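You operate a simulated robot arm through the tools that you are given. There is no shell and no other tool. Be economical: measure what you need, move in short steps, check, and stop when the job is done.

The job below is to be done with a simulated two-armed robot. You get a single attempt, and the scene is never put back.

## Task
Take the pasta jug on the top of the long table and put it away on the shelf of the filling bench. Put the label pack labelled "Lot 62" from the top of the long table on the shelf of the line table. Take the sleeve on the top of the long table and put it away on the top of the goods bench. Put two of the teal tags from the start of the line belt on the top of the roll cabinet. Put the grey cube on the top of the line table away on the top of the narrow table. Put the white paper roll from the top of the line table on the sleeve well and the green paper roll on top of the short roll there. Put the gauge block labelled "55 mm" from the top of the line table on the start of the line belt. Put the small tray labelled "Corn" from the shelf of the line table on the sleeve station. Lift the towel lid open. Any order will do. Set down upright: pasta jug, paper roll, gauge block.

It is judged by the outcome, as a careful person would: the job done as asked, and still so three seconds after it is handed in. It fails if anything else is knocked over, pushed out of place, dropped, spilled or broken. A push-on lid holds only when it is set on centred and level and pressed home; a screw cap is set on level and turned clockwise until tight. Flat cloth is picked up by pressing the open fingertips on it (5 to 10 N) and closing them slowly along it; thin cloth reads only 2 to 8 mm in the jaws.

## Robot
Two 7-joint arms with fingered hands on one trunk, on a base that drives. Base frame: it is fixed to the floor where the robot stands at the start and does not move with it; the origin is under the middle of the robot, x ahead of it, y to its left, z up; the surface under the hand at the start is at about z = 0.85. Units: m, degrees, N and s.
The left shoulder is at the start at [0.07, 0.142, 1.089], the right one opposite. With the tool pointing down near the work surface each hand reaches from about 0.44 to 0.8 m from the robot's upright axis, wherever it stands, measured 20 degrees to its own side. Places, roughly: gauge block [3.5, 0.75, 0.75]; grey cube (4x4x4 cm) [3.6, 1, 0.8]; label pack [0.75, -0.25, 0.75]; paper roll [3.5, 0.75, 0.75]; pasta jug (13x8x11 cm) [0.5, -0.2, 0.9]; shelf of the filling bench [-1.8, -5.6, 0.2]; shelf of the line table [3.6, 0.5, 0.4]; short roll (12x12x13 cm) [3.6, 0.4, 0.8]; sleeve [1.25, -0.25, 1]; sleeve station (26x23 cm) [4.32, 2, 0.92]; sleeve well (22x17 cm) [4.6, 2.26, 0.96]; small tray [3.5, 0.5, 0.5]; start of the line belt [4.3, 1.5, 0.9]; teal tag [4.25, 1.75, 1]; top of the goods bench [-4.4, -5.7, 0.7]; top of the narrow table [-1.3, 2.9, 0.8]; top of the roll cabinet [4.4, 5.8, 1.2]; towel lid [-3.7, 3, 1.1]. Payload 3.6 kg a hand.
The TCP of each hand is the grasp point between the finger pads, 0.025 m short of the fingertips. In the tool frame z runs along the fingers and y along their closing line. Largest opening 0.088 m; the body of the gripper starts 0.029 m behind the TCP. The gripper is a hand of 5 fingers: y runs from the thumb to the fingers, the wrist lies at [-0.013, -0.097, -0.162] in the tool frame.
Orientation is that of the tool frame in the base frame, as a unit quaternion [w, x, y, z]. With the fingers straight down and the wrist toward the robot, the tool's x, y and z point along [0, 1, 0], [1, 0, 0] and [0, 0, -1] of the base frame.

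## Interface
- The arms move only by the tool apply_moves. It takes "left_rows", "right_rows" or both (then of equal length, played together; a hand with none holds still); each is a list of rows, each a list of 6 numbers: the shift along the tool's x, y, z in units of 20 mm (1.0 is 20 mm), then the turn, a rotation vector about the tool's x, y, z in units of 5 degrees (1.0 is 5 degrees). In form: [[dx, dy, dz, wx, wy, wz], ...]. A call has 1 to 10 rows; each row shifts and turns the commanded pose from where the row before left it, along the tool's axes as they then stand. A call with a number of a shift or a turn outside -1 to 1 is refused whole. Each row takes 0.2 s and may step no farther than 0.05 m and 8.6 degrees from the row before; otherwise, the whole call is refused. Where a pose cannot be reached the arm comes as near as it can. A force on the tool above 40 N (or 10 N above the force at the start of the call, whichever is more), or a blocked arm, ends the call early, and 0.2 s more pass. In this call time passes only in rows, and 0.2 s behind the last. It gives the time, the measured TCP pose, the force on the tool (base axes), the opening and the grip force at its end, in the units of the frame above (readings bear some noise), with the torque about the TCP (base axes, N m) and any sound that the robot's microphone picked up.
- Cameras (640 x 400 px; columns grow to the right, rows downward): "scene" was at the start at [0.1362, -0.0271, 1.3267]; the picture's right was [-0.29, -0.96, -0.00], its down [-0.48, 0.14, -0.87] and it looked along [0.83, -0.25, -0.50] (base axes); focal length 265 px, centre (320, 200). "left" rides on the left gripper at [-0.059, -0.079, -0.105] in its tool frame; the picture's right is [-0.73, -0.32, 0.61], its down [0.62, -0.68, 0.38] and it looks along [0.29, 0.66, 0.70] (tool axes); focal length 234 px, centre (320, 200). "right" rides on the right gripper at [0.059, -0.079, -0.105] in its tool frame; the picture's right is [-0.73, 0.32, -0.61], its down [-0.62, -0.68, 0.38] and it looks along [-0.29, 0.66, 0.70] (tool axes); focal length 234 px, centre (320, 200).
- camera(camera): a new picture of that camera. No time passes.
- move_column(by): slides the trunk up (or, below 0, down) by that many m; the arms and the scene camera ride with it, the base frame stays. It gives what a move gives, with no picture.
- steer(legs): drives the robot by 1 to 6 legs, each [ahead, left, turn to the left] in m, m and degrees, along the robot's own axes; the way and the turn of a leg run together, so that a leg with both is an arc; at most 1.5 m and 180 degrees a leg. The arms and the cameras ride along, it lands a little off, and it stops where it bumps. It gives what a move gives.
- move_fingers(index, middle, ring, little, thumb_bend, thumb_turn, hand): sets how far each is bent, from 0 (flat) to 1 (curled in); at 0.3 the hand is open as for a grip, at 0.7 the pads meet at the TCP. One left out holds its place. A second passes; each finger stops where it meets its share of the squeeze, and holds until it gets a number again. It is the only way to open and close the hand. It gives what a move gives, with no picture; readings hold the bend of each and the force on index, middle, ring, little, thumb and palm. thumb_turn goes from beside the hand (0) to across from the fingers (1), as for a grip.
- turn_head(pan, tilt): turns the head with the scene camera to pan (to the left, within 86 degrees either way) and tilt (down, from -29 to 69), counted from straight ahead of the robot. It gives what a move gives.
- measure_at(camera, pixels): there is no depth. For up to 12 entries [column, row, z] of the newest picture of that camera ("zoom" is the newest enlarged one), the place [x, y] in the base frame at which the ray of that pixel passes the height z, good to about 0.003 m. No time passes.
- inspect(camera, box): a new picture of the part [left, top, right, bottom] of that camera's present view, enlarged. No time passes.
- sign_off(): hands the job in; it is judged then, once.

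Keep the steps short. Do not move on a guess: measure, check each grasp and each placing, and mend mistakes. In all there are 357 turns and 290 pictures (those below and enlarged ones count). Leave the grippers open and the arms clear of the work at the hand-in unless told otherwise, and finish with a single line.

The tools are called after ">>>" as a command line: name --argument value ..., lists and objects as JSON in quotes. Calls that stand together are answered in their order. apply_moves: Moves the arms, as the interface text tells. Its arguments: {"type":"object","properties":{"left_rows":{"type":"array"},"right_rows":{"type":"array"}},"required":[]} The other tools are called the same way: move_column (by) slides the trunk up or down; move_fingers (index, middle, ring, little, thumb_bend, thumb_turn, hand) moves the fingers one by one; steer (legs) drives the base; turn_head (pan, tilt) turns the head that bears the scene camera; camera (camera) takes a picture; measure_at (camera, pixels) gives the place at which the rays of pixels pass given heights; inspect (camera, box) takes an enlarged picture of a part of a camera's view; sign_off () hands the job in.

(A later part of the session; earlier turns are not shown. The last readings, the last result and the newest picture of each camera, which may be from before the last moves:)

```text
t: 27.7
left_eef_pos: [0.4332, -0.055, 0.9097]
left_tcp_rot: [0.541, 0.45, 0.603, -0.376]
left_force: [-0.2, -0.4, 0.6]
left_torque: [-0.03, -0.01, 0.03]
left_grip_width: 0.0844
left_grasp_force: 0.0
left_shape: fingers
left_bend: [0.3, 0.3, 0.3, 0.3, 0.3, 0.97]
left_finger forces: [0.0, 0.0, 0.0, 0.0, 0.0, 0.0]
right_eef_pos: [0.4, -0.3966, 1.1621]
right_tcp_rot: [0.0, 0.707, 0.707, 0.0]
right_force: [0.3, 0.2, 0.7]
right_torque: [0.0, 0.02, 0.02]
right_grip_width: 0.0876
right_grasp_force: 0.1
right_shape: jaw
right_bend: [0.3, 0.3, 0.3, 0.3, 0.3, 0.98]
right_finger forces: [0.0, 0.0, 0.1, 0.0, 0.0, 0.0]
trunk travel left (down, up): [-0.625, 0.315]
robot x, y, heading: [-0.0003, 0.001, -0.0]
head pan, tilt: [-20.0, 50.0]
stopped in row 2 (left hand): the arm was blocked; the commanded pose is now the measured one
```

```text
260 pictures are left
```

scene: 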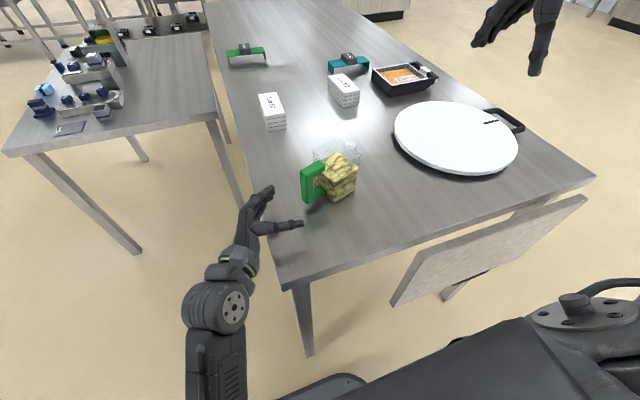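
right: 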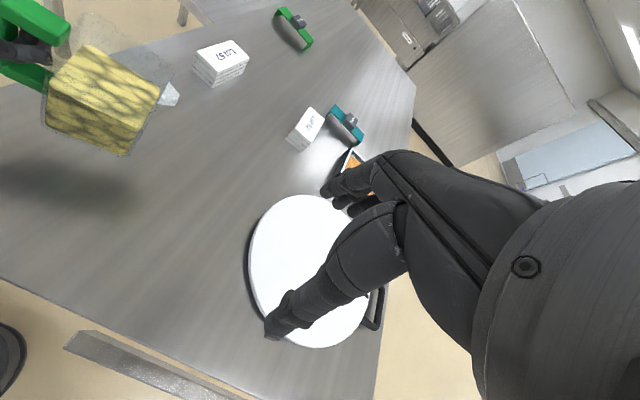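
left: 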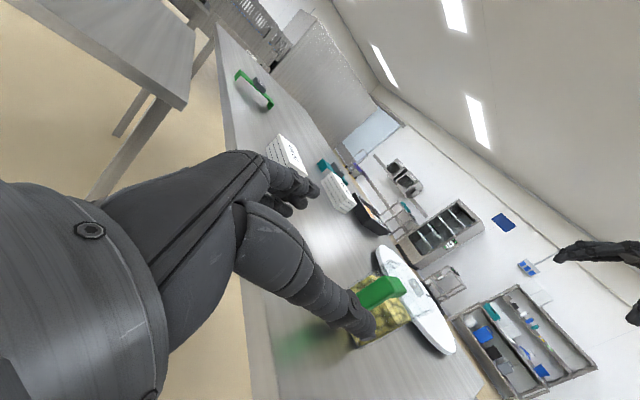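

Pose is at reach limits close to the body. I back the base 0.15 m to give the arm room.

>>> steer --legs '[[-0.15, 0, 0]]'

>>> apply_moves --left_rows '[[0, 1, 0, 0, 0, 0], [0, 1, 0, 0, 0, 0], [0, 1, 0, 0, 0, 0], [0, 1, 0, 0, 0, 0]]'

```text
t: 29.0
left_eef_pos: [0.2863, -0.0566, 0.9101]
left_tcp_rot: [0.542, 0.449, 0.603, -0.375]
left_force: [-0.2, 0.6, 0.0]
left_torque: [0.03, -0.03, 0.02]
left_grip_width: 0.0845
left_grasp_force: 0.1
left_shape: fingers
left_bend: [0.3, 0.3, 0.3, 0.3, 0.3, 0.97]
left_finger forces: [0.1, 0.0, 0.0, 0.0, 0.0, 0.0]
right_eef_pos: [0.2519, -0.3956, 1.1629]
right_tcp_rot: [0.0, 0.707, 0.707, 0.0]
right_force: [-0.4, -0.2, 1.0]
right_torque: [0.01, -0.03, -0.04]
right_grip_width: 0.0879
right_grasp_force: 0.0
right_shape: jaw
right_bend: [0.3, 0.3, 0.3, 0.3, 0.3, 0.98]
right_finger forces: [0.0, 0.0, 0.0, 0.1, 0.1, 0.0]
trunk travel left (down, up): [-0.625, 0.315]
robot x, y, heading: [-0.1428, 0.0044, -0.2]
head pan, tilt: [-20.0, 50.0]
```

```text
t: 30.0
left_eef_pos: [0.3619, -0.0296, 0.9109]
left_tcp_rot: [0.542, 0.448, 0.603, -0.376]
left_force: [-0.1, -0.5, -0.5]
left_torque: [0.02, 0.02, -0.02]
left_grip_width: 0.0844
left_grasp_force: 0.0
left_shape: fingers
left_bend: [0.3, 0.3, 0.3, 0.3, 0.3, 0.97]
left_finger forces: [0.1, 0.0, 0.0, 0.1, 0.1, 0.0]
right_eef_pos: [0.252, -0.3954, 1.1615]
right_tcp_rot: [0.001, 0.707, 0.707, 0.0]
right_force: [-0.1, 0.5, -0.4]
right_torque: [-0.02, -0.02, 0.0]
right_grip_width: 0.0876
right_grasp_force: 0.1
right_shape: jaw
right_bend: [0.3, 0.3, 0.3, 0.3, 0.3, 0.98]
right_finger forces: [0.0, 0.0, 0.1, 0.0, 0.1, 0.0]
trunk travel left (down, up): [-0.625, 0.315]
robot x, y, heading: [-0.1446, 0.0006, 0.2]
head pan, tilt: [-20.0, 50.0]
```

>>> apply_moves --left_rows '[[0, 0, 0, 0, -0.75, 0], [0, 0, 0, 0, -0.75, 0], [0, 0.79, 0, 0, 0, 0], [0, 0.79, 0, 0, 0, 0], [0, 0.79, 0, 0, 0, 0], [0, 0.79, 0, 0, 0, 0], [0, 0, 0.87, 0, 0, 0], [0, 0, 0.87, 0, 0, 0], [0, 0, 0.87, 0, 0, 0]]'

>>> camera --camera "scene"

>>> inspect --camera "scene" --box '[200, 40, 400, 165]'

```text
t: 32.0
left_eef_pos: [0.439, -0.0587, 0.914]
left_tcp_rot: [0.58, 0.424, 0.567, -0.404]
left_force: [0.3, 0.2, -0.1]
left_torque: [-0.01, 0.02, 0.0]
left_grip_width: 0.0847
left_grasp_force: 0.1
left_shape: fingers
left_bend: [0.3, 0.3, 0.3, 0.3, 0.3, 0.97]
left_finger forces: [0.0, 0.0, 0.0, 0.1, 0.1, 0.1]
right_eef_pos: [0.252, -0.3954, 1.1632]
right_tcp_rot: [0.0, 0.707, 0.707, 0.0]
right_force: [0.1, 0.0, 0.6]
right_torque: [-0.02, 0.01, 0.02]
right_grip_width: 0.0877
right_grasp_force: 0.1
right_shape: jaw
right_bend: [0.3, 0.3, 0.3, 0.3, 0.3, 0.98]
right_finger forces: [0.0, 0.1, 0.0, 0.1, 0.0, 0.1]
trunk travel left (down, up): [-0.625, 0.315]
robot x, y, heading: [-0.1522, -0.001, 0.3]
head pan, tilt: [-20.0, 50.0]
```

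```text
259 pictures are left
```

scene: 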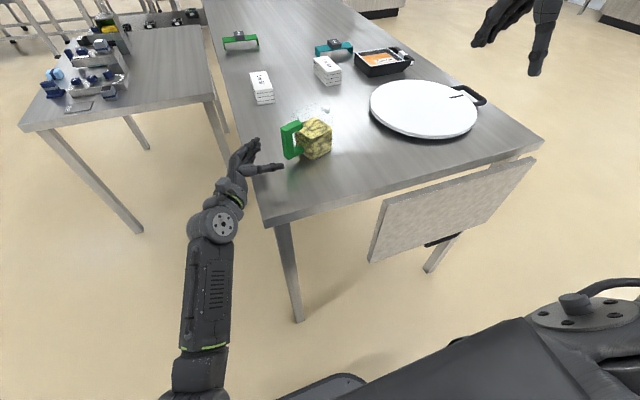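

```text
3.20 times, centred on (300, 102) of scene
```

zoom: 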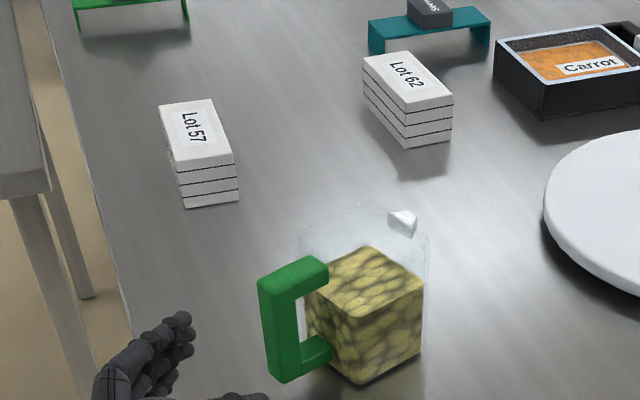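

>>> measure_at --camera "zoom" --pixels '[[257, 283, 0.957], [282, 297, 0.957], [300, 255, 0.957], [328, 272, 0.957]]'

>>> apply_moves --left_rows '[[0, 0, 0.6, 0, 0, 0], [0, 0, 0.6, 0, 0, 0], [0, 0, 0.6, 0, 0, 0]]'

>>> inspect --camera "scene" --box '[200, 80, 400, 205]'

```text
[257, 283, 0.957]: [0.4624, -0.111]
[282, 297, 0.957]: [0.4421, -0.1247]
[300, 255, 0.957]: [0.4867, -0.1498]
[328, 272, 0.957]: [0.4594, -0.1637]
```

```text
t: 33.0
left_eef_pos: [0.4561, -0.065, 0.889]
left_tcp_rot: [0.566, 0.438, 0.589, -0.374]
left_force: [-1.2, -0.5, 3.2]
left_torque: [0.14, -0.02, 0.01]
left_grip_width: 0.0843
left_grasp_force: 1.3
left_shape: fingers
left_bend: [0.3, 0.3, 0.3, 0.3, 0.3, 0.97]
left_finger forces: [0.0, 0.0, 0.0, 2.7, 0.0, 0.0]
right_eef_pos: [0.2516, -0.3948, 1.1623]
right_tcp_rot: [0.0, 0.707, 0.707, 0.0]
right_force: [-0.3, 0.5, 0.1]
right_torque: [0.03, -0.01, 0.01]
right_grip_width: 0.0879
right_grasp_force: 0.0
right_shape: jaw
right_bend: [0.3, 0.3, 0.3, 0.3, 0.3, 0.98]
right_finger forces: [0.0, 0.1, 0.1, 0.0, 0.0, 0.0]
trunk travel left (down, up): [-0.625, 0.315]
robot x, y, heading: [-0.1482, -0.0003, 0.3]
head pan, tilt: [-20.0, 50.0]
stopped in row 3 (left hand): the arm was blocked; the commanded pose is now the measured one
```

```text
3.20 times, centred on (300, 142) of scene
```

zoom: 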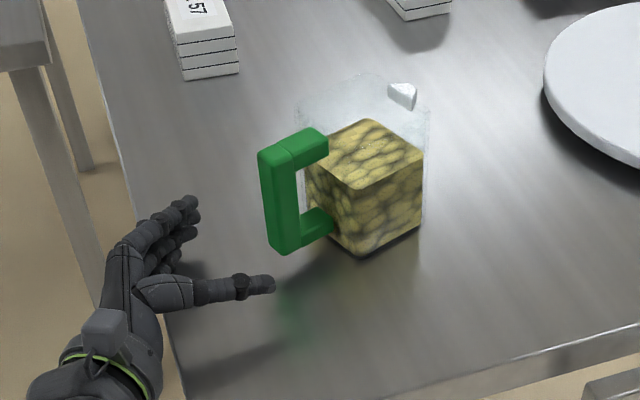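

The wrist hits a limit at that yaw. I retract up and left, then shift and turn the base 20° instead.

>>> apply_moves --left_rows '[[0, 0, -1, 0, 0, 0], [-0.5, 0, -1, 0, 0, 0], [-1, 0, -1, 0, 0, 0], [-1, 0, -1, 0, 0, 0], [-1, 0, -1, 0, 0, 0], [-1, 0, -1, 0, 0, 0], [-1, 0, -0.5, 0, 0, 0], [-1, 0, 0, 0, 0, 0], [-1, 0, 0, 0, 0, 0], [-1, 0, 0, 0, 0, 0]]'

>>> steer --legs '[[0.047, -0.17, 0], [0, 0, 20]]'

```text
t: 35.2
left_eef_pos: [0.4078, 0.0428, 1.0684]
left_tcp_rot: [0.567, 0.436, 0.589, -0.376]
left_force: [-0.2, -0.6, -0.5]
left_torque: [-0.01, 0.0, 0.02]
left_grip_width: 0.0844
left_grasp_force: 0.0
left_shape: fingers
left_bend: [0.3, 0.3, 0.3, 0.3, 0.3, 0.97]
left_finger forces: [0.0, 0.1, 0.0, 0.1, 0.0, 0.0]
right_eef_pos: [0.2537, -0.3959, 1.163]
right_tcp_rot: [-0.001, 0.708, 0.707, 0.0]
right_force: [0.8, 0.5, -0.1]
right_torque: [0.0, 0.02, 0.02]
right_grip_width: 0.0875
right_grasp_force: 0.0
right_shape: jaw
right_bend: [0.3, 0.3, 0.3, 0.3, 0.3, 0.98]
right_finger forces: [0.1, 0.1, 0.1, 0.1, 0.0, 0.0]
trunk travel left (down, up): [-0.625, 0.315]
robot x, y, heading: [-0.141, 0.0024, 0.2]
head pan, tilt: [-20.0, 50.0]
```

```text
t: 37.8
left_eef_pos: [0.4066, 0.0594, 1.0697]
left_tcp_rot: [0.623, 0.328, 0.656, -0.272]
left_force: [0.0, 0.1, -0.4]
left_torque: [-0.02, -0.01, -0.01]
left_grip_width: 0.0845
left_grasp_force: 0.0
left_shape: fingers
left_bend: [0.3, 0.3, 0.3, 0.3, 0.3, 0.97]
left_finger forces: [0.1, 0.1, 0.0, 0.0, 0.1, 0.1]
right_eef_pos: [0.4106, -0.4056, 1.1624]
right_tcp_rot: [-0.001, 0.574, 0.819, 0.0]
right_force: [0.8, 0.1, -0.7]
right_torque: [0.01, 0.0, -0.01]
right_grip_width: 0.0878
right_grasp_force: 0.2
right_shape: jaw
right_bend: [0.3, 0.3, 0.3, 0.3, 0.3, 0.98]
right_finger forces: [0.1, 0.0, 0.0, 0.0, 0.0, 0.1]
trunk travel left (down, up): [-0.625, 0.315]
robot x, y, heading: [-0.0996, -0.1723, 20.2]
head pan, tilt: [-20.0, 50.0]
```

>>> apply_moves --left_rows '[[0, -0.14, 0, 1, -0.22, 0], [0, -0.14, 0, 1, -0.22, 0], [0, -0.14, 0, 1, -0.22, 0], [0, -0.14, 0, 1, -0.22, 0], [1, 0, 0.5, 0, 0, 0], [1, 0, 0.5, 0, 0, 0], [1, 0, 0.5, 0, 0, 0], [1, 0, 0.5, 0, 0, 0], [1, 0, 0.5, 0, 0, 0], [1, 0, 0.5, 0, 0, 0]]'

>>> apply_moves --left_rows '[[1, 0, 0.75, 0, 0, 0], [0.9, 0, 0.75, 0, 0, 0], [0, 0, 0.75, 0, 0, 0], [0, 0, 0.75, 0, 0, 0]]'

>>> camera --camera "scene"

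```text
t: 40.0
left_eef_pos: [0.4215, -0.0001, 0.9462]
left_tcp_rot: [0.581, 0.421, 0.574, -0.394]
left_force: [-0.4, -0.4, 0.2]
left_torque: [0.02, -0.01, 0.02]
left_grip_width: 0.0845
left_grasp_force: 0.0
left_shape: fingers
left_bend: [0.3, 0.3, 0.3, 0.3, 0.3, 0.97]
left_finger forces: [0.1, 0.0, 0.0, 0.0, 0.1, 0.0]
right_eef_pos: [0.4096, -0.4039, 1.1621]
right_tcp_rot: [0.0, 0.574, 0.819, 0.0]
right_force: [0.2, 0.2, 0.3]
right_torque: [0.0, 0.01, -0.01]
right_grip_width: 0.0878
right_grasp_force: 0.0
right_shape: jaw
right_bend: [0.3, 0.3, 0.3, 0.3, 0.3, 0.98]
right_finger forces: [0.0, 0.1, 0.1, 0.0, 0.0, 0.0]
trunk travel left (down, up): [-0.625, 0.315]
robot x, y, heading: [-0.1018, -0.1706, 20.1]
head pan, tilt: [-20.0, 50.0]
```

```text
t: 41.0
left_eef_pos: [0.4421, -0.0562, 0.9092]
left_tcp_rot: [0.581, 0.421, 0.574, -0.394]
left_force: [-0.3, -0.3, 0.2]
left_torque: [0.0, 0.0, -0.03]
left_grip_width: 0.0847
left_grasp_force: 0.0
left_shape: fingers
left_bend: [0.3, 0.3, 0.3, 0.3, 0.3, 0.97]
left_finger forces: [0.1, 0.1, 0.1, 0.0, 0.0, 0.0]
right_eef_pos: [0.4096, -0.4051, 1.1622]
right_tcp_rot: [0.0, 0.574, 0.819, 0.0]
right_force: [-1.0, -0.2, -0.1]
right_torque: [0.02, 0.01, 0.04]
right_grip_width: 0.0879
right_grasp_force: 0.1
right_shape: jaw
right_bend: [0.3, 0.3, 0.3, 0.3, 0.3, 0.98]
right_finger forces: [0.1, 0.0, 0.1, 0.1, 0.0, 0.0]
trunk travel left (down, up): [-0.625, 0.315]
robot x, y, heading: [-0.0991, -0.1664, 20.0]
head pan, tilt: [-20.0, 50.0]
```

```text
256 pictures are left
```

scene: 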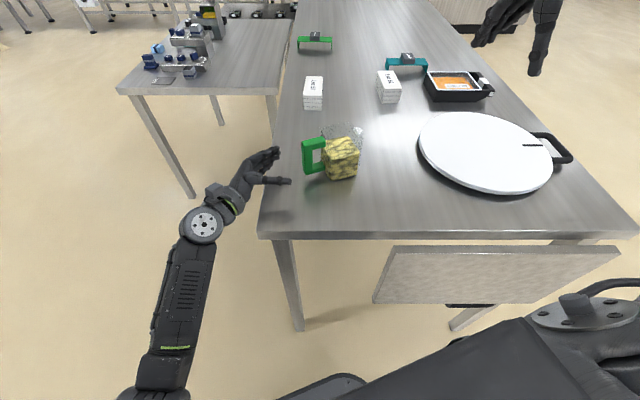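

>>> apply_moves --left_rows '[[-0.1, -0.06, 0.9, 0, 0, 0], [0, -0.06, 0.9, 0, 0, 0], [0, -0.06, 0.9, 0, 0, 0], [0, -0.06, 0.9, 0, 0, 0]]'

>>> inspect --camera "scene" --box '[220, 90, 420, 215]'

```text
t: 42.0
left_eef_pos: [0.4597, -0.1242, 0.91]
left_tcp_rot: [0.581, 0.421, 0.575, -0.393]
left_force: [0.6, -0.2, -0.3]
left_torque: [0.0, 0.01, -0.01]
left_grip_width: 0.0848
left_grasp_force: 0.0
left_shape: fingers
left_bend: [0.3, 0.3, 0.3, 0.3, 0.3, 0.97]
left_finger forces: [0.0, 0.1, 0.1, 0.1, 0.0, 0.1]
right_eef_pos: [0.4099, -0.4047, 1.1615]
right_tcp_rot: [0.0, 0.574, 0.819, 0.0]
right_force: [-0.4, 0.5, 0.4]
right_torque: [0.04, 0.01, -0.01]
right_grip_width: 0.0875
right_grasp_force: 0.0
right_shape: jaw
right_bend: [0.3, 0.3, 0.3, 0.3, 0.3, 0.98]
right_finger forces: [0.1, 0.0, 0.0, 0.0, 0.0, 0.0]
trunk travel left (down, up): [-0.625, 0.315]
robot x, y, heading: [-0.0984, -0.1691, 20.0]
head pan, tilt: [-20.0, 50.0]
```

```text
3.20 times, centred on (320, 152) of scene
```

zoom: 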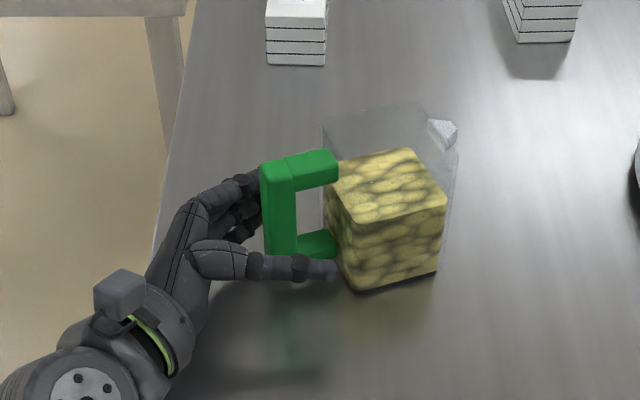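

>>> move_fingers --hand "left" --index 0.72 --middle 0.74 --ring 0.72 --little 0.7 --thumb_bend 0.7

>>> inspect --camera "scene" --box '[220, 90, 420, 215]'

```text
t: 43.0
left_eef_pos: [0.4607, -0.1242, 0.9106]
left_tcp_rot: [0.581, 0.421, 0.574, -0.393]
left_force: [-0.1, -1.9, 0.7]
left_torque: [-0.02, -0.13, -0.03]
left_grip_width: 0.0076
left_grasp_force: 9.0
left_shape: fingers
left_bend: [0.72, 0.73, 0.71, 0.69, 0.64, 0.97]
left_finger forces: [2.9, 3.6, 2.7, 1.8, 7.3, 0.0]
right_eef_pos: [0.4094, -0.4051, 1.1615]
right_tcp_rot: [0.0, 0.573, 0.819, 0.0]
right_force: [0.5, -0.6, 0.4]
right_torque: [0.0, -0.02, 0.0]
right_grip_width: 0.0878
right_grasp_force: 0.1
right_shape: jaw
right_bend: [0.3, 0.3, 0.3, 0.3, 0.3, 0.98]
right_finger forces: [0.0, 0.0, 0.0, 0.0, 0.0, 0.0]
trunk travel left (down, up): [-0.625, 0.315]
robot x, y, heading: [-0.1044, -0.1724, 20.0]
head pan, tilt: [-20.0, 50.0]
```

```text
3.20 times, centred on (320, 152) of scene
```

zoom: 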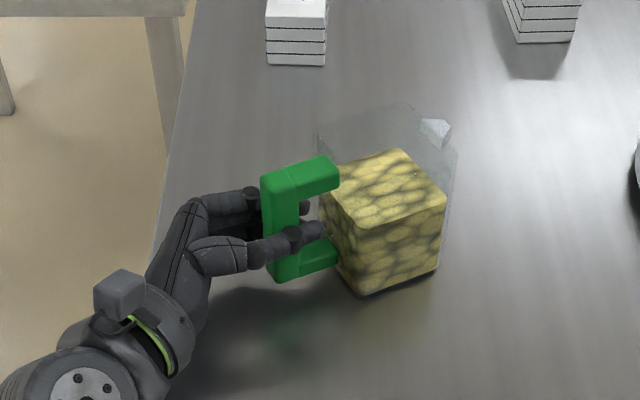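

>>> move_fingers --hand "left" --index 0.75 --middle 0.77 --ring 0.75 --little 0.73 --thumb_bend 0.71

>>> apply_moves --left_rows '[[-0.5, 0, 0, 0, 0, 0], [-0.5, 0, 0, 0, 0, 0], [-0.5, 0, 0, 0, 0, 0], [0, 0, 0, 0, 0, 0]]'

>>> inspect --camera "scene" --box '[220, 70, 420, 195]'

```text
t: 44.0
left_eef_pos: [0.4618, -0.1244, 0.9112]
left_tcp_rot: [0.581, 0.421, 0.574, -0.394]
left_force: [1.6, -1.4, 1.6]
left_torque: [0.05, -0.21, -0.04]
left_grip_width: 0.0043
left_grasp_force: 13.6
left_shape: fingers
left_bend: [0.74, 0.76, 0.74, 0.72, 0.64, 0.96]
left_finger forces: [3.4, 4.1, 4.0, 4.8, 11.0, 0.0]
right_eef_pos: [0.4091, -0.4048, 1.1639]
right_tcp_rot: [0.001, 0.574, 0.819, 0.0]
right_force: [0.6, 0.3, 0.2]
right_torque: [-0.01, 0.01, -0.02]
right_grip_width: 0.0878
right_grasp_force: 0.0
right_shape: jaw
right_bend: [0.3, 0.3, 0.3, 0.3, 0.3, 0.98]
right_finger forces: [0.0, 0.0, 0.1, 0.0, 0.0, 0.0]
trunk travel left (down, up): [-0.625, 0.315]
robot x, y, heading: [-0.1044, -0.1678, 19.7]
head pan, tilt: [-20.0, 50.0]
```

```text
t: 45.0
left_eef_pos: [0.4614, -0.1261, 0.9392]
left_tcp_rot: [0.582, 0.421, 0.574, -0.394]
left_force: [0.7, 0.1, -4.0]
left_torque: [0.13, 0.06, 0.01]
left_grip_width: 0.004
left_grasp_force: 10.3
left_shape: fingers
left_bend: [0.74, 0.77, 0.75, 0.73, 0.65, 0.96]
left_finger forces: [7.7, 1.0, 0.0, 3.7, 8.7, 0.0]
right_eef_pos: [0.4105, -0.4041, 1.1626]
right_tcp_rot: [0.0, 0.574, 0.819, 0.0]
right_force: [0.0, -0.4, 0.7]
right_torque: [0.0, -0.01, 0.0]
right_grip_width: 0.0876
right_grasp_force: 0.1
right_shape: jaw
right_bend: [0.3, 0.3, 0.3, 0.3, 0.3, 0.98]
right_finger forces: [0.0, 0.0, 0.0, 0.0, 0.0, 0.1]
trunk travel left (down, up): [-0.625, 0.315]
robot x, y, heading: [-0.1009, -0.1702, 20.1]
head pan, tilt: [-20.0, 50.0]
```

```text
3.20 times, centred on (320, 132) of scene
```

zoom: 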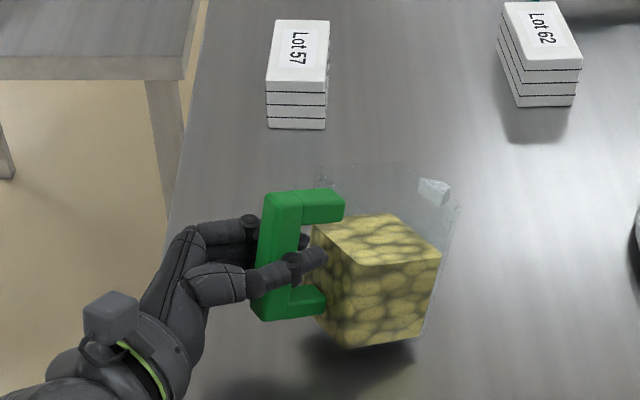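

Jug holds with little tilt. Let me map table edges for planning how to reach the green sleeve.

>>> measure_at --camera "scene" --pixels '[[258, 236, 0.85], [297, 10, 0.85], [638, 235, 0.85], [118, 91, 0.85], [275, 94, 0.85], [290, 19, 0.85], [301, 47, 0.85], [331, 47, 0.85], [386, 70, 0.85], [427, 68, 0.85]]'

>>> apply_moves --left_rows '[[-1, 0, 0, 0, 0, 0], [-1, 0, 0, 0, 0, 0], [-1, 0, 0, 0, 0, 0], [-1, 0, -0.5, 0, 0, 0], [-1, 0, -0.5, 0, 0, 0], [-1, 0, -1, 0, 0, 0], [-1, 0, -1, 0, 0, 0], [-0.5, 0, -1, 0, 0, 0], [0, 0, -1, 0, 0, 0], [0, 0, -1, 0, 0, 0]]'

>>> turn_head --pan -20 --tilt 15

>>> camera --camera "scene"

```text
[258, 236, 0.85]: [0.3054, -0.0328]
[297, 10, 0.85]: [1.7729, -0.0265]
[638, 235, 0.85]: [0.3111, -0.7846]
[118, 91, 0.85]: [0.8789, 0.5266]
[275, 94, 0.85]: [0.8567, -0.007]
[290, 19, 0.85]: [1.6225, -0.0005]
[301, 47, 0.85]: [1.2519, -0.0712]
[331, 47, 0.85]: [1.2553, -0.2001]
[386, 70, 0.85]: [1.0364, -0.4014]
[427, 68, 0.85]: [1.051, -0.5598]
```

```text
t: 47.2
left_eef_pos: [0.4143, -0.0157, 1.0922]
left_tcp_rot: [0.582, 0.421, 0.574, -0.394]
left_force: [0.2, -0.7, -3.5]
left_torque: [0.13, 0.04, 0.01]
left_grip_width: 0.003
left_grasp_force: 12.3
left_shape: fingers
left_bend: [0.74, 0.77, 0.75, 0.73, 0.66, 0.97]
left_finger forces: [10.4, 0.0, 0.1, 6.9, 7.3, 0.0]
right_eef_pos: [0.4104, -0.404, 1.162]
right_tcp_rot: [0.0, 0.573, 0.819, 0.0]
right_force: [0.1, -0.3, 0.0]
right_torque: [-0.04, -0.04, -0.03]
right_grip_width: 0.0876
right_grasp_force: 0.0
right_shape: jaw
right_bend: [0.3, 0.3, 0.3, 0.3, 0.3, 0.98]
right_finger forces: [0.0, 0.0, 0.1, 0.0, 0.0, 0.1]
trunk travel left (down, up): [-0.625, 0.315]
robot x, y, heading: [-0.1025, -0.1679, 19.8]
head pan, tilt: [-20.0, 50.0]
```

```text
t: 48.2
left_eef_pos: [0.4152, -0.0176, 1.0906]
left_tcp_rot: [0.582, 0.421, 0.574, -0.394]
left_force: [-0.9, -0.8, -3.8]
left_torque: [0.12, 0.07, 0.02]
left_grip_width: 0.0029
left_grasp_force: 12.1
left_shape: fingers
left_bend: [0.74, 0.77, 0.75, 0.73, 0.66, 0.97]
left_finger forces: [10.5, 0.0, 0.0, 6.8, 7.3, 0.0]
right_eef_pos: [0.4098, -0.405, 1.1624]
right_tcp_rot: [0.0, 0.574, 0.819, 0.0]
right_force: [-0.8, -0.1, 0.0]
right_torque: [0.0, 0.0, -0.02]
right_grip_width: 0.0878
right_grasp_force: 0.0
right_shape: jaw
right_bend: [0.3, 0.3, 0.3, 0.3, 0.3, 0.98]
right_finger forces: [0.0, 0.0, 0.0, 0.0, 0.0, 0.0]
trunk travel left (down, up): [-0.625, 0.315]
robot x, y, heading: [-0.1009, -0.1691, 20.2]
head pan, tilt: [-20.0, 15.0]
```

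```text
252 pictures are left
```

scene: 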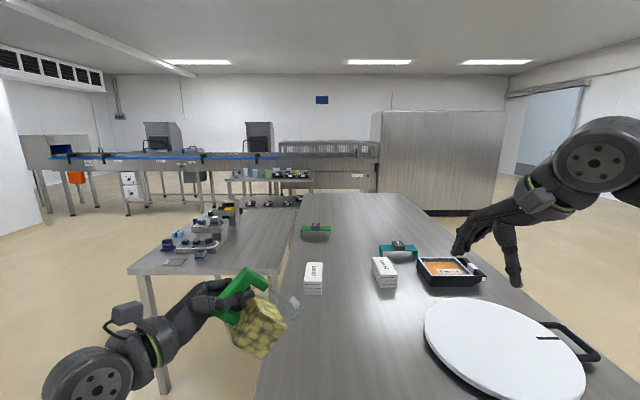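

The jug is slowly sagging in the handle grip. I'll level it and set it back to use a firmer body grip. Look closer first.

>>> inspect --camera "scene" --box '[160, 250, 320, 350]'

```text
4.00 times, centred on (240, 300) of scene
```

zoom: 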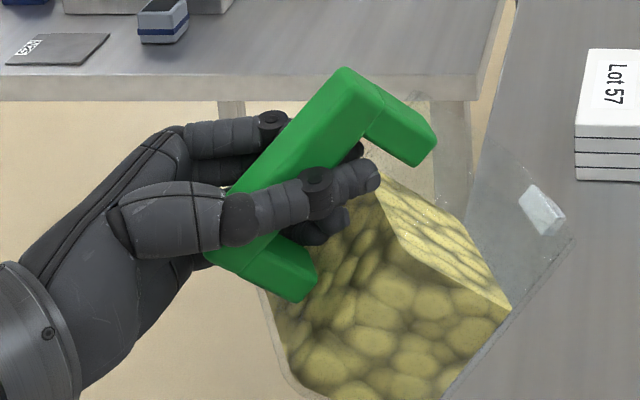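

>>> apply_moves --left_rows '[[0, 0, 0.75, 0, 0, 0], [0, 0, 0.75, 0, 0, 0], [0, 0, 0.75, 0, 0, 0], [0, 0, 0.75, 0, 0, 0], [0, 0, 0, 0, -0.94, -0.34], [0, 0, 0, 0, -0.94, -0.34], [0, 0, 0, 0, -0.94, -0.34], [0, 0, 0, 0, -0.94, -0.34], [0, 0, 0, 0, -0.94, -0.34]]'

>>> inspect --camera "scene" --box '[160, 250, 320, 350]'

```text
t: 50.2
left_eef_pos: [0.4383, -0.0645, 1.0946]
left_tcp_rot: [0.659, 0.296, 0.477, -0.5]
left_force: [-1.1, 0.4, -4.5]
left_torque: [0.22, 0.09, 0.0]
left_grip_width: 0.0029
left_grasp_force: 12.3
left_shape: fingers
left_bend: [0.74, 0.77, 0.75, 0.73, 0.66, 0.97]
left_finger forces: [10.2, 0.0, 0.1, 7.7, 7.3, 0.0]
right_eef_pos: [0.4106, -0.4042, 1.162]
right_tcp_rot: [0.0, 0.574, 0.819, 0.001]
right_force: [-0.3, 1.0, -0.2]
right_torque: [-0.01, 0.01, 0.02]
right_grip_width: 0.0879
right_grasp_force: 0.0
right_shape: jaw
right_bend: [0.3, 0.3, 0.3, 0.3, 0.3, 0.98]
right_finger forces: [0.0, 0.0, 0.0, 0.1, 0.0, 0.0]
trunk travel left (down, up): [-0.625, 0.315]
robot x, y, heading: [-0.1011, -0.1716, 20.1]
head pan, tilt: [-20.0, 15.0]
```

```text
4.00 times, centred on (240, 300) of scene
```

zoom: 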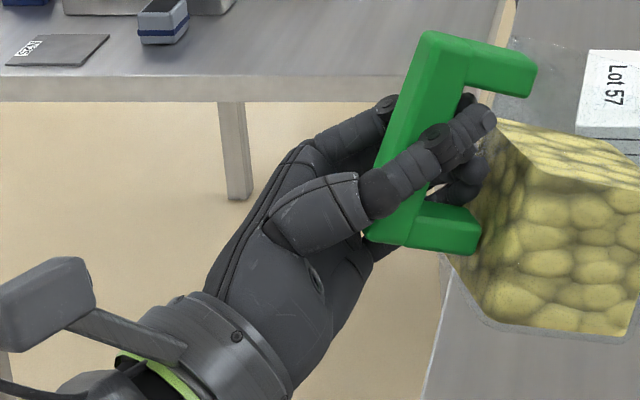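

>>> apply_moves --left_rows '[[0.92, 0.09, -0.37, 0, 0, 0], [0.92, 0.09, -0.37, 0, 0, 0], [0.92, 0.09, -0.37, 0, 0, 0], [0.92, 0.09, -0.37, 0, 0, 0], [0.92, 0.09, -0.37, 0, 0, 0], [0.92, 0.09, -0.37, 0, 0, 0]]'

>>> turn_head --pan -20 --tilt 35

>>> camera --camera "scene"

>>> inspect --camera "scene" --box '[180, 190, 380, 315]'

```text
t: 51.6
left_eef_pos: [0.4344, -0.0748, 0.9716]
left_tcp_rot: [0.655, 0.289, 0.474, -0.513]
left_force: [-0.3, -0.3, -3.8]
left_torque: [0.24, 0.06, -0.05]
left_grip_width: 0.0027
left_grasp_force: 12.9
left_shape: fingers
left_bend: [0.74, 0.77, 0.75, 0.73, 0.66, 0.97]
left_finger forces: [10.2, 0.0, 0.1, 7.9, 7.3, 0.0]
right_eef_pos: [0.4094, -0.4048, 1.1621]
right_tcp_rot: [0.0, 0.574, 0.819, -0.001]
right_force: [-0.4, 0.2, 0.6]
right_torque: [0.01, 0.02, 0.0]
right_grip_width: 0.0877
right_grasp_force: 0.0
right_shape: jaw
right_bend: [0.3, 0.3, 0.3, 0.3, 0.3, 0.98]
right_finger forces: [0.0, 0.1, 0.0, 0.1, 0.1, 0.0]
trunk travel left (down, up): [-0.625, 0.315]
robot x, y, heading: [-0.0963, -0.1722, 19.8]
head pan, tilt: [-20.0, 15.0]
```

```text
t: 52.5
left_eef_pos: [0.4354, -0.0756, 0.972]
left_tcp_rot: [0.655, 0.288, 0.473, -0.513]
left_force: [0.6, -0.2, -3.7]
left_torque: [0.22, 0.06, 0.0]
left_grip_width: 0.0029
left_grasp_force: 12.8
left_shape: fingers
left_bend: [0.74, 0.77, 0.75, 0.73, 0.66, 0.97]
left_finger forces: [10.2, 0.0, 0.0, 8.0, 7.2, 0.0]
right_eef_pos: [0.4103, -0.4045, 1.1627]
right_tcp_rot: [0.0, 0.574, 0.819, 0.0]
right_force: [-1.0, 0.3, 0.4]
right_torque: [-0.01, -0.01, -0.02]
right_grip_width: 0.088
right_grasp_force: 0.1
right_shape: jaw
right_bend: [0.3, 0.3, 0.3, 0.3, 0.3, 0.98]
right_finger forces: [0.0, 0.0, 0.0, 0.0, 0.1, 0.0]
trunk travel left (down, up): [-0.625, 0.315]
robot x, y, heading: [-0.1012, -0.1731, 20.2]
head pan, tilt: [-20.0, 35.0]
```

```text
249 pictures are left
```

scene: 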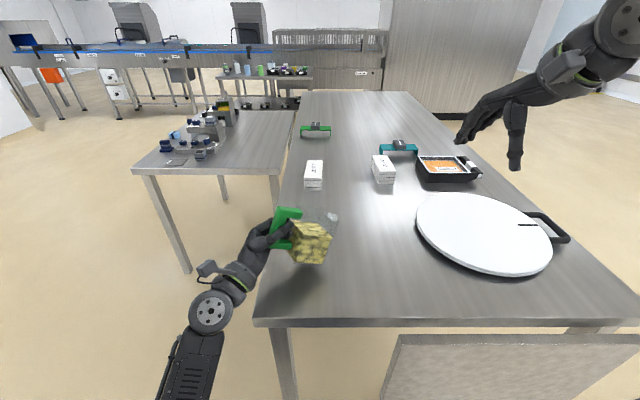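

```text
3.20 times, centred on (280, 252) of scene
```

zoom: 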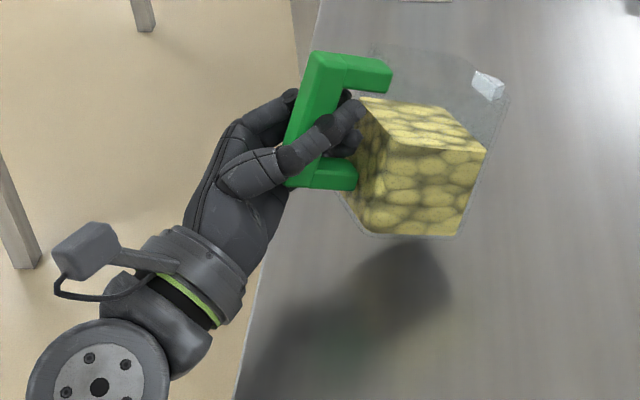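

>>> apply_moves --left_rows '[[0.46, 0.05, -0.18, 0, -0.4, -0.14], [0.46, 0.05, -0.18, 0, -0.4, -0.14], [0.37, 0.04, -0.15, 0, -0.4, -0.14], [0.37, 0.04, -0.15, 0, 0, 0], [0.28, 0.03, -0.12, 0, 0, 0]]'

>>> inspect --camera "scene" --box '[180, 190, 380, 315]'

```text
t: 53.6
left_eef_pos: [0.4315, -0.0743, 0.9334]
left_tcp_rot: [0.672, 0.252, 0.441, -0.538]
left_force: [-0.8, 1.2, 1.0]
left_torque: [-0.11, -0.24, 0.01]
left_grip_width: 0.0003
left_grasp_force: 9.2
left_shape: fingers
left_bend: [0.75, 0.77, 0.75, 0.72, 0.67, 0.97]
left_finger forces: [3.4, 0.1, 0.0, 8.4, 6.8, 0.0]
right_eef_pos: [0.4081, -0.3998, 1.1652]
right_tcp_rot: [0.001, 0.573, 0.82, 0.0]
right_force: [0.3, 0.1, 0.3]
right_torque: [-0.03, 0.02, -0.01]
right_grip_width: 0.0879
right_grasp_force: 0.1
right_shape: jaw
right_bend: [0.3, 0.3, 0.3, 0.3, 0.3, 0.98]
right_finger forces: [0.0, 0.0, 0.0, 0.0, 0.1, 0.1]
trunk travel left (down, up): [-0.625, 0.315]
robot x, y, heading: [-0.1009, -0.1722, 20.2]
head pan, tilt: [-20.0, 35.0]
```

```text
3.20 times, centred on (280, 252) of scene
```

zoom: 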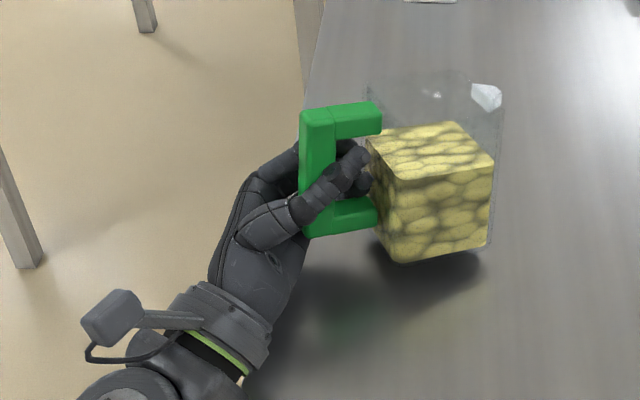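

>>> apply_moves --left_rows '[[0.18, 0.02, -0.09, 0, 0, 0], [0.18, 0.02, -0.09, 0, 0, 0], [0.18, 0.02, -0.09, 0, 0, 0], [0.1, 0.0, -0.05, 0, 0, 0]]'

>>> inspect --camera "scene" --box '[180, 190, 380, 315]'

```text
t: 54.1
left_eef_pos: [0.4308, -0.0722, 0.9328]
left_tcp_rot: [0.677, 0.252, 0.438, -0.534]
left_force: [-0.8, 3.3, 0.9]
left_torque: [0.27, 0.1, -0.31]
left_grip_width: 0.0001
left_grasp_force: 8.7
left_shape: fingers
left_bend: [0.75, 0.77, 0.75, 0.73, 0.67, 0.97]
left_finger forces: [5.1, 0.0, 0.0, 5.8, 6.2, 0.0]
right_eef_pos: [0.4078, -0.3996, 1.163]
right_tcp_rot: [0.002, 0.573, 0.82, 0.001]
right_force: [0.9, -0.3, 0.4]
right_torque: [0.01, -0.01, 0.02]
right_grip_width: 0.0877
right_grasp_force: 0.1
right_shape: jaw
right_bend: [0.3, 0.3, 0.3, 0.3, 0.3, 0.98]
right_finger forces: [0.0, 0.1, 0.0, 0.0, 0.0, 0.1]
trunk travel left (down, up): [-0.625, 0.315]
robot x, y, heading: [-0.0985, -0.169, 20.4]
head pan, tilt: [-20.0, 35.0]
stopped in row 2 (left hand): the force on the tool passed its limit at 48 N (the readings are from after the stop); the commanded pose is now the measured one
```

```text
3.20 times, centred on (280, 252) of scene
```

zoom: 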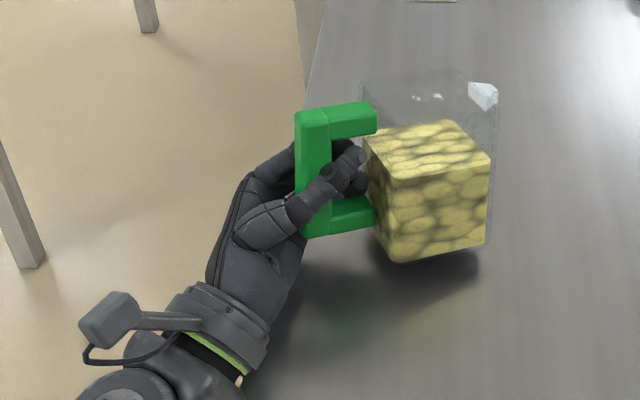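

The hand's heel met the table edge. I tilt the hand slightly back up (+8°), letting the jug settle on the table.

>>> apply_moves --left_rows '[[0, 0, 0, 0, 0.5, 0.18], [0, 0, 0, 0, 0.5, 0.18], [0, 0, 0, 0, 0.5, 0.18], [0.15, 0.02, -0.08, 0, 0, 0]]'

>>> inspect --camera "scene" --box '[180, 190, 380, 315]'

```text
t: 55.1
left_eef_pos: [0.434, -0.0774, 0.9253]
left_tcp_rot: [0.656, 0.298, 0.477, -0.504]
left_force: [-0.8, 0.5, 0.1]
left_torque: [-0.1, -0.15, -0.02]
left_grip_width: 0.0
left_grasp_force: 5.4
left_shape: fingers
left_bend: [0.75, 0.77, 0.75, 0.73, 0.68, 0.97]
left_finger forces: [0.9, 0.0, 0.0, 3.1, 6.5, 0.0]
right_eef_pos: [0.4093, -0.4041, 1.1634]
right_tcp_rot: [-0.001, 0.573, 0.82, 0.001]
right_force: [-0.5, -0.2, 0.2]
right_torque: [0.04, 0.01, 0.02]
right_grip_width: 0.0877
right_grasp_force: 0.0
right_shape: jaw
right_bend: [0.3, 0.3, 0.3, 0.3, 0.3, 0.98]
right_finger forces: [0.0, 0.0, 0.1, 0.0, 0.0, 0.1]
trunk travel left (down, up): [-0.625, 0.315]
robot x, y, heading: [-0.0967, -0.1678, 20.0]
head pan, tilt: [-20.0, 35.0]
```

```text
3.20 times, centred on (280, 252) of scene
```

zoom: 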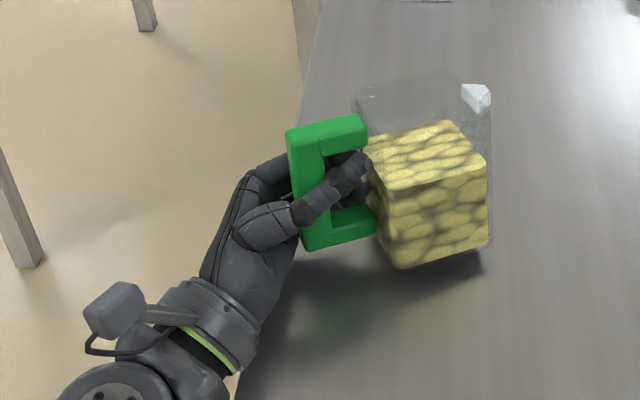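

>>> move_fingers --hand "left" --index 0.66 --middle 0.66 --ring 0.66 --little 0.66 --thumb_bend 0.6

>>> move_fingers --hand "left" --index 0.3 --middle 0.3 --ring 0.3 --little 0.3 --thumb_bend 0.3

>>> inspect --camera "scene" --box '[180, 190, 380, 315]'

```text
t: 56.1
left_eef_pos: [0.4354, -0.0772, 0.9247]
left_tcp_rot: [0.655, 0.298, 0.477, -0.504]
left_force: [0.0, -1.4, 0.3]
left_torque: [0.04, -0.03, -0.01]
left_grip_width: 0.0124
left_grasp_force: 1.7
left_shape: fingers
left_bend: [0.67, 0.66, 0.66, 0.66, 0.6, 0.98]
left_finger forces: [1.5, 0.0, 0.1, 0.7, 0.8, 0.0]
right_eef_pos: [0.4105, -0.4035, 1.1615]
right_tcp_rot: [0.0, 0.573, 0.819, 0.0]
right_force: [0.3, -0.8, 0.2]
right_torque: [-0.02, 0.01, 0.02]
right_grip_width: 0.0878
right_grasp_force: 0.0
right_shape: jaw
right_bend: [0.3, 0.3, 0.3, 0.3, 0.3, 0.98]
right_finger forces: [0.0, 0.0, 0.0, 0.0, 0.0, 0.0]
trunk travel left (down, up): [-0.625, 0.315]
robot x, y, heading: [-0.1001, -0.1692, 19.8]
head pan, tilt: [-20.0, 35.0]
```

```text
t: 57.1
left_eef_pos: [0.4357, -0.0756, 0.9267]
left_tcp_rot: [0.655, 0.298, 0.477, -0.504]
left_force: [-0.2, 0.4, 0.0]
left_torque: [-0.01, 0.02, -0.02]
left_grip_width: 0.0843
left_grasp_force: 0.0
left_shape: fingers
left_bend: [0.3, 0.3, 0.3, 0.3, 0.3, 0.98]
left_finger forces: [0.0, 0.0, 0.1, 0.1, 0.0, 0.1]
right_eef_pos: [0.4098, -0.4035, 1.1631]
right_tcp_rot: [0.0, 0.573, 0.819, 0.0]
right_force: [0.2, 0.1, -0.2]
right_torque: [0.01, 0.01, -0.03]
right_grip_width: 0.0877
right_grasp_force: 0.1
right_shape: jaw
right_bend: [0.3, 0.3, 0.3, 0.3, 0.3, 0.98]
right_finger forces: [0.0, 0.0, 0.0, 0.0, 0.0, 0.0]
trunk travel left (down, up): [-0.625, 0.315]
robot x, y, heading: [-0.0989, -0.1693, 20.0]
head pan, tilt: [-20.0, 35.0]
```

```text
3.20 times, centred on (280, 252) of scene
```

zoom: 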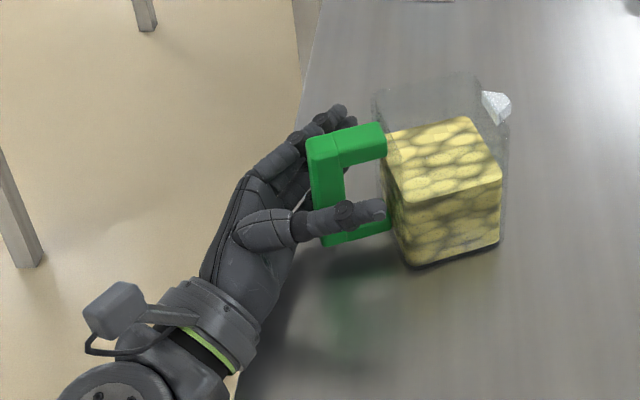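

>>> apply_moves --left_rows '[[0, 0, -1, 0, 0, 0], [0, 0, -1, 0, 0, 0], [0, 0, -1, 0, 0, 0], [0, 0, -1, 0, 0, 0], [0, 0, -1, 0, 0, 0], [-1, 0, -0.5, 0, 0.7, 0], [-1, 0, 0, 0, 1, 0], [-1, 0, 0, 0, 1, 0], [-1, 0, 0, 0, 1, 0], [-1, 0, 0, 0, 1, 0]]'

>>> turn_head --pan -20 --tilt 50

>>> camera --camera "scene"

>>> inspect --camera "scene" --box '[260, 110, 420, 210]'

```text
t: 59.4
left_eef_pos: [0.4004, 0.0408, 0.9825]
left_tcp_rot: [0.544, 0.395, 0.601, -0.432]
left_force: [0.1, 0.2, 0.0]
left_torque: [0.02, -0.01, -0.02]
left_grip_width: 0.0843
left_grasp_force: 0.0
left_shape: fingers
left_bend: [0.3, 0.3, 0.3, 0.3, 0.3, 0.98]
left_finger forces: [0.0, 0.1, 0.0, 0.0, 0.0, 0.0]
right_eef_pos: [0.41, -0.4047, 1.1614]
right_tcp_rot: [0.0, 0.573, 0.82, 0.0]
right_force: [0.3, 0.9, -0.8]
right_torque: [0.01, 0.01, 0.01]
right_grip_width: 0.0878
right_grasp_force: 0.1
right_shape: jaw
right_bend: [0.3, 0.3, 0.3, 0.3, 0.3, 0.98]
right_finger forces: [0.1, 0.0, 0.1, 0.1, 0.0, 0.1]
trunk travel left (down, up): [-0.625, 0.315]
robot x, y, heading: [-0.1007, -0.1674, 20.2]
head pan, tilt: [-20.0, 35.0]
```

```text
t: 60.1
left_eef_pos: [0.3997, 0.0399, 0.9809]
left_tcp_rot: [0.545, 0.394, 0.601, -0.433]
left_force: [0.5, 0.1, 0.0]
left_torque: [0.0, 0.02, 0.0]
left_grip_width: 0.0844
left_grasp_force: 0.0
left_shape: fingers
left_bend: [0.3, 0.3, 0.3, 0.3, 0.3, 0.98]
left_finger forces: [0.0, 0.0, 0.0, 0.0, 0.1, 0.0]
right_eef_pos: [0.4094, -0.4035, 1.162]
right_tcp_rot: [0.0, 0.573, 0.82, 0.001]
right_force: [0.0, 1.0, 0.2]
right_torque: [0.01, 0.01, 0.02]
right_grip_width: 0.0879
right_grasp_force: 0.0
right_shape: jaw
right_bend: [0.3, 0.3, 0.3, 0.3, 0.3, 0.98]
right_finger forces: [0.0, 0.1, 0.1, 0.0, 0.0, 0.2]
trunk travel left (down, up): [-0.625, 0.315]
robot x, y, heading: [-0.1007, -0.1715, 20.2]
head pan, tilt: [-20.0, 50.0]
```

```text
243 pictures are left
```

scene: 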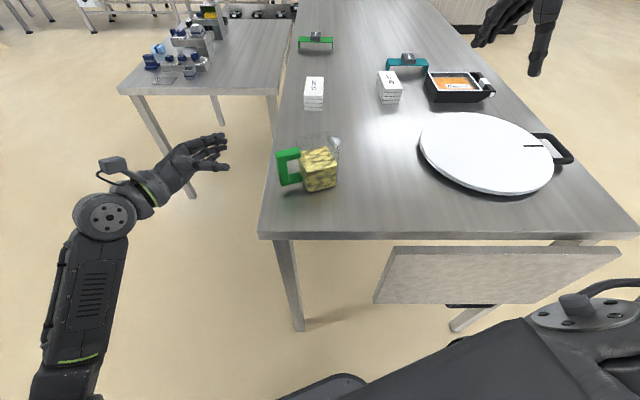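

```text
4.00 times, centred on (340, 160) of scene
```

zoom: 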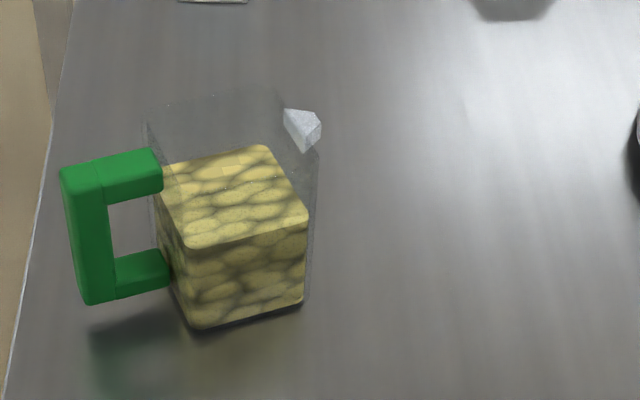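

>>> measure_at --camera "zoom" --pixels '[[62, 172, 0.957], [66, 200, 0.955], [152, 150, 0.957], [163, 183, 0.955], [148, 112, 0.96], [280, 92, 0.96], [319, 152, 0.96], [190, 326, 0.852], [303, 302, 0.852], [302, 125, 0.955]]'

>>> inspect --camera "right" --box '[0, 40, 320, 240]'

```text
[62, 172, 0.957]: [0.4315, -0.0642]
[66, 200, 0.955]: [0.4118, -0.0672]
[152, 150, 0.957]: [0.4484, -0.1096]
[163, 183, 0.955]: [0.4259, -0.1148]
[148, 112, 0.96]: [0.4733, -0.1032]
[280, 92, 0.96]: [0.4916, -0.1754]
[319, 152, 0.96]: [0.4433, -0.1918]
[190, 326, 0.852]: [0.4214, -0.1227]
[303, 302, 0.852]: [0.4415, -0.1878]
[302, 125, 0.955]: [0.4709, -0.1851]
```

```text
2.00 times, centred on (160, 140) of right
```

zoom: 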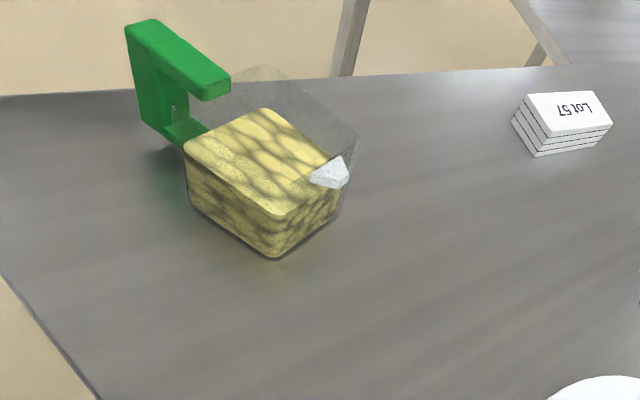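

>>> measure_at --camera "zoom" --pixels '[[185, 150, 0.915], [263, 108, 0.915], [276, 215, 0.915], [275, 258, 0.852], [343, 208, 0.852], [190, 200, 0.852], [330, 172, 0.955], [125, 25, 0.957], [155, 18, 0.957], [231, 80, 0.957], [208, 100, 0.955]]'

```text
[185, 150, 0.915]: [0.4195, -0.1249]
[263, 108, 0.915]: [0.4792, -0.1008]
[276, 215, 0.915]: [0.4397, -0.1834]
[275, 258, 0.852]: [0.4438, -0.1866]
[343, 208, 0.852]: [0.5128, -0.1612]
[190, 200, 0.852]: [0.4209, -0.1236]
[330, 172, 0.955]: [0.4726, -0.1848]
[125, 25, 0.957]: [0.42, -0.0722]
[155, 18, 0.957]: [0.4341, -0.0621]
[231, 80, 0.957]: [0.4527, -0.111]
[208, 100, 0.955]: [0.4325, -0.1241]
```

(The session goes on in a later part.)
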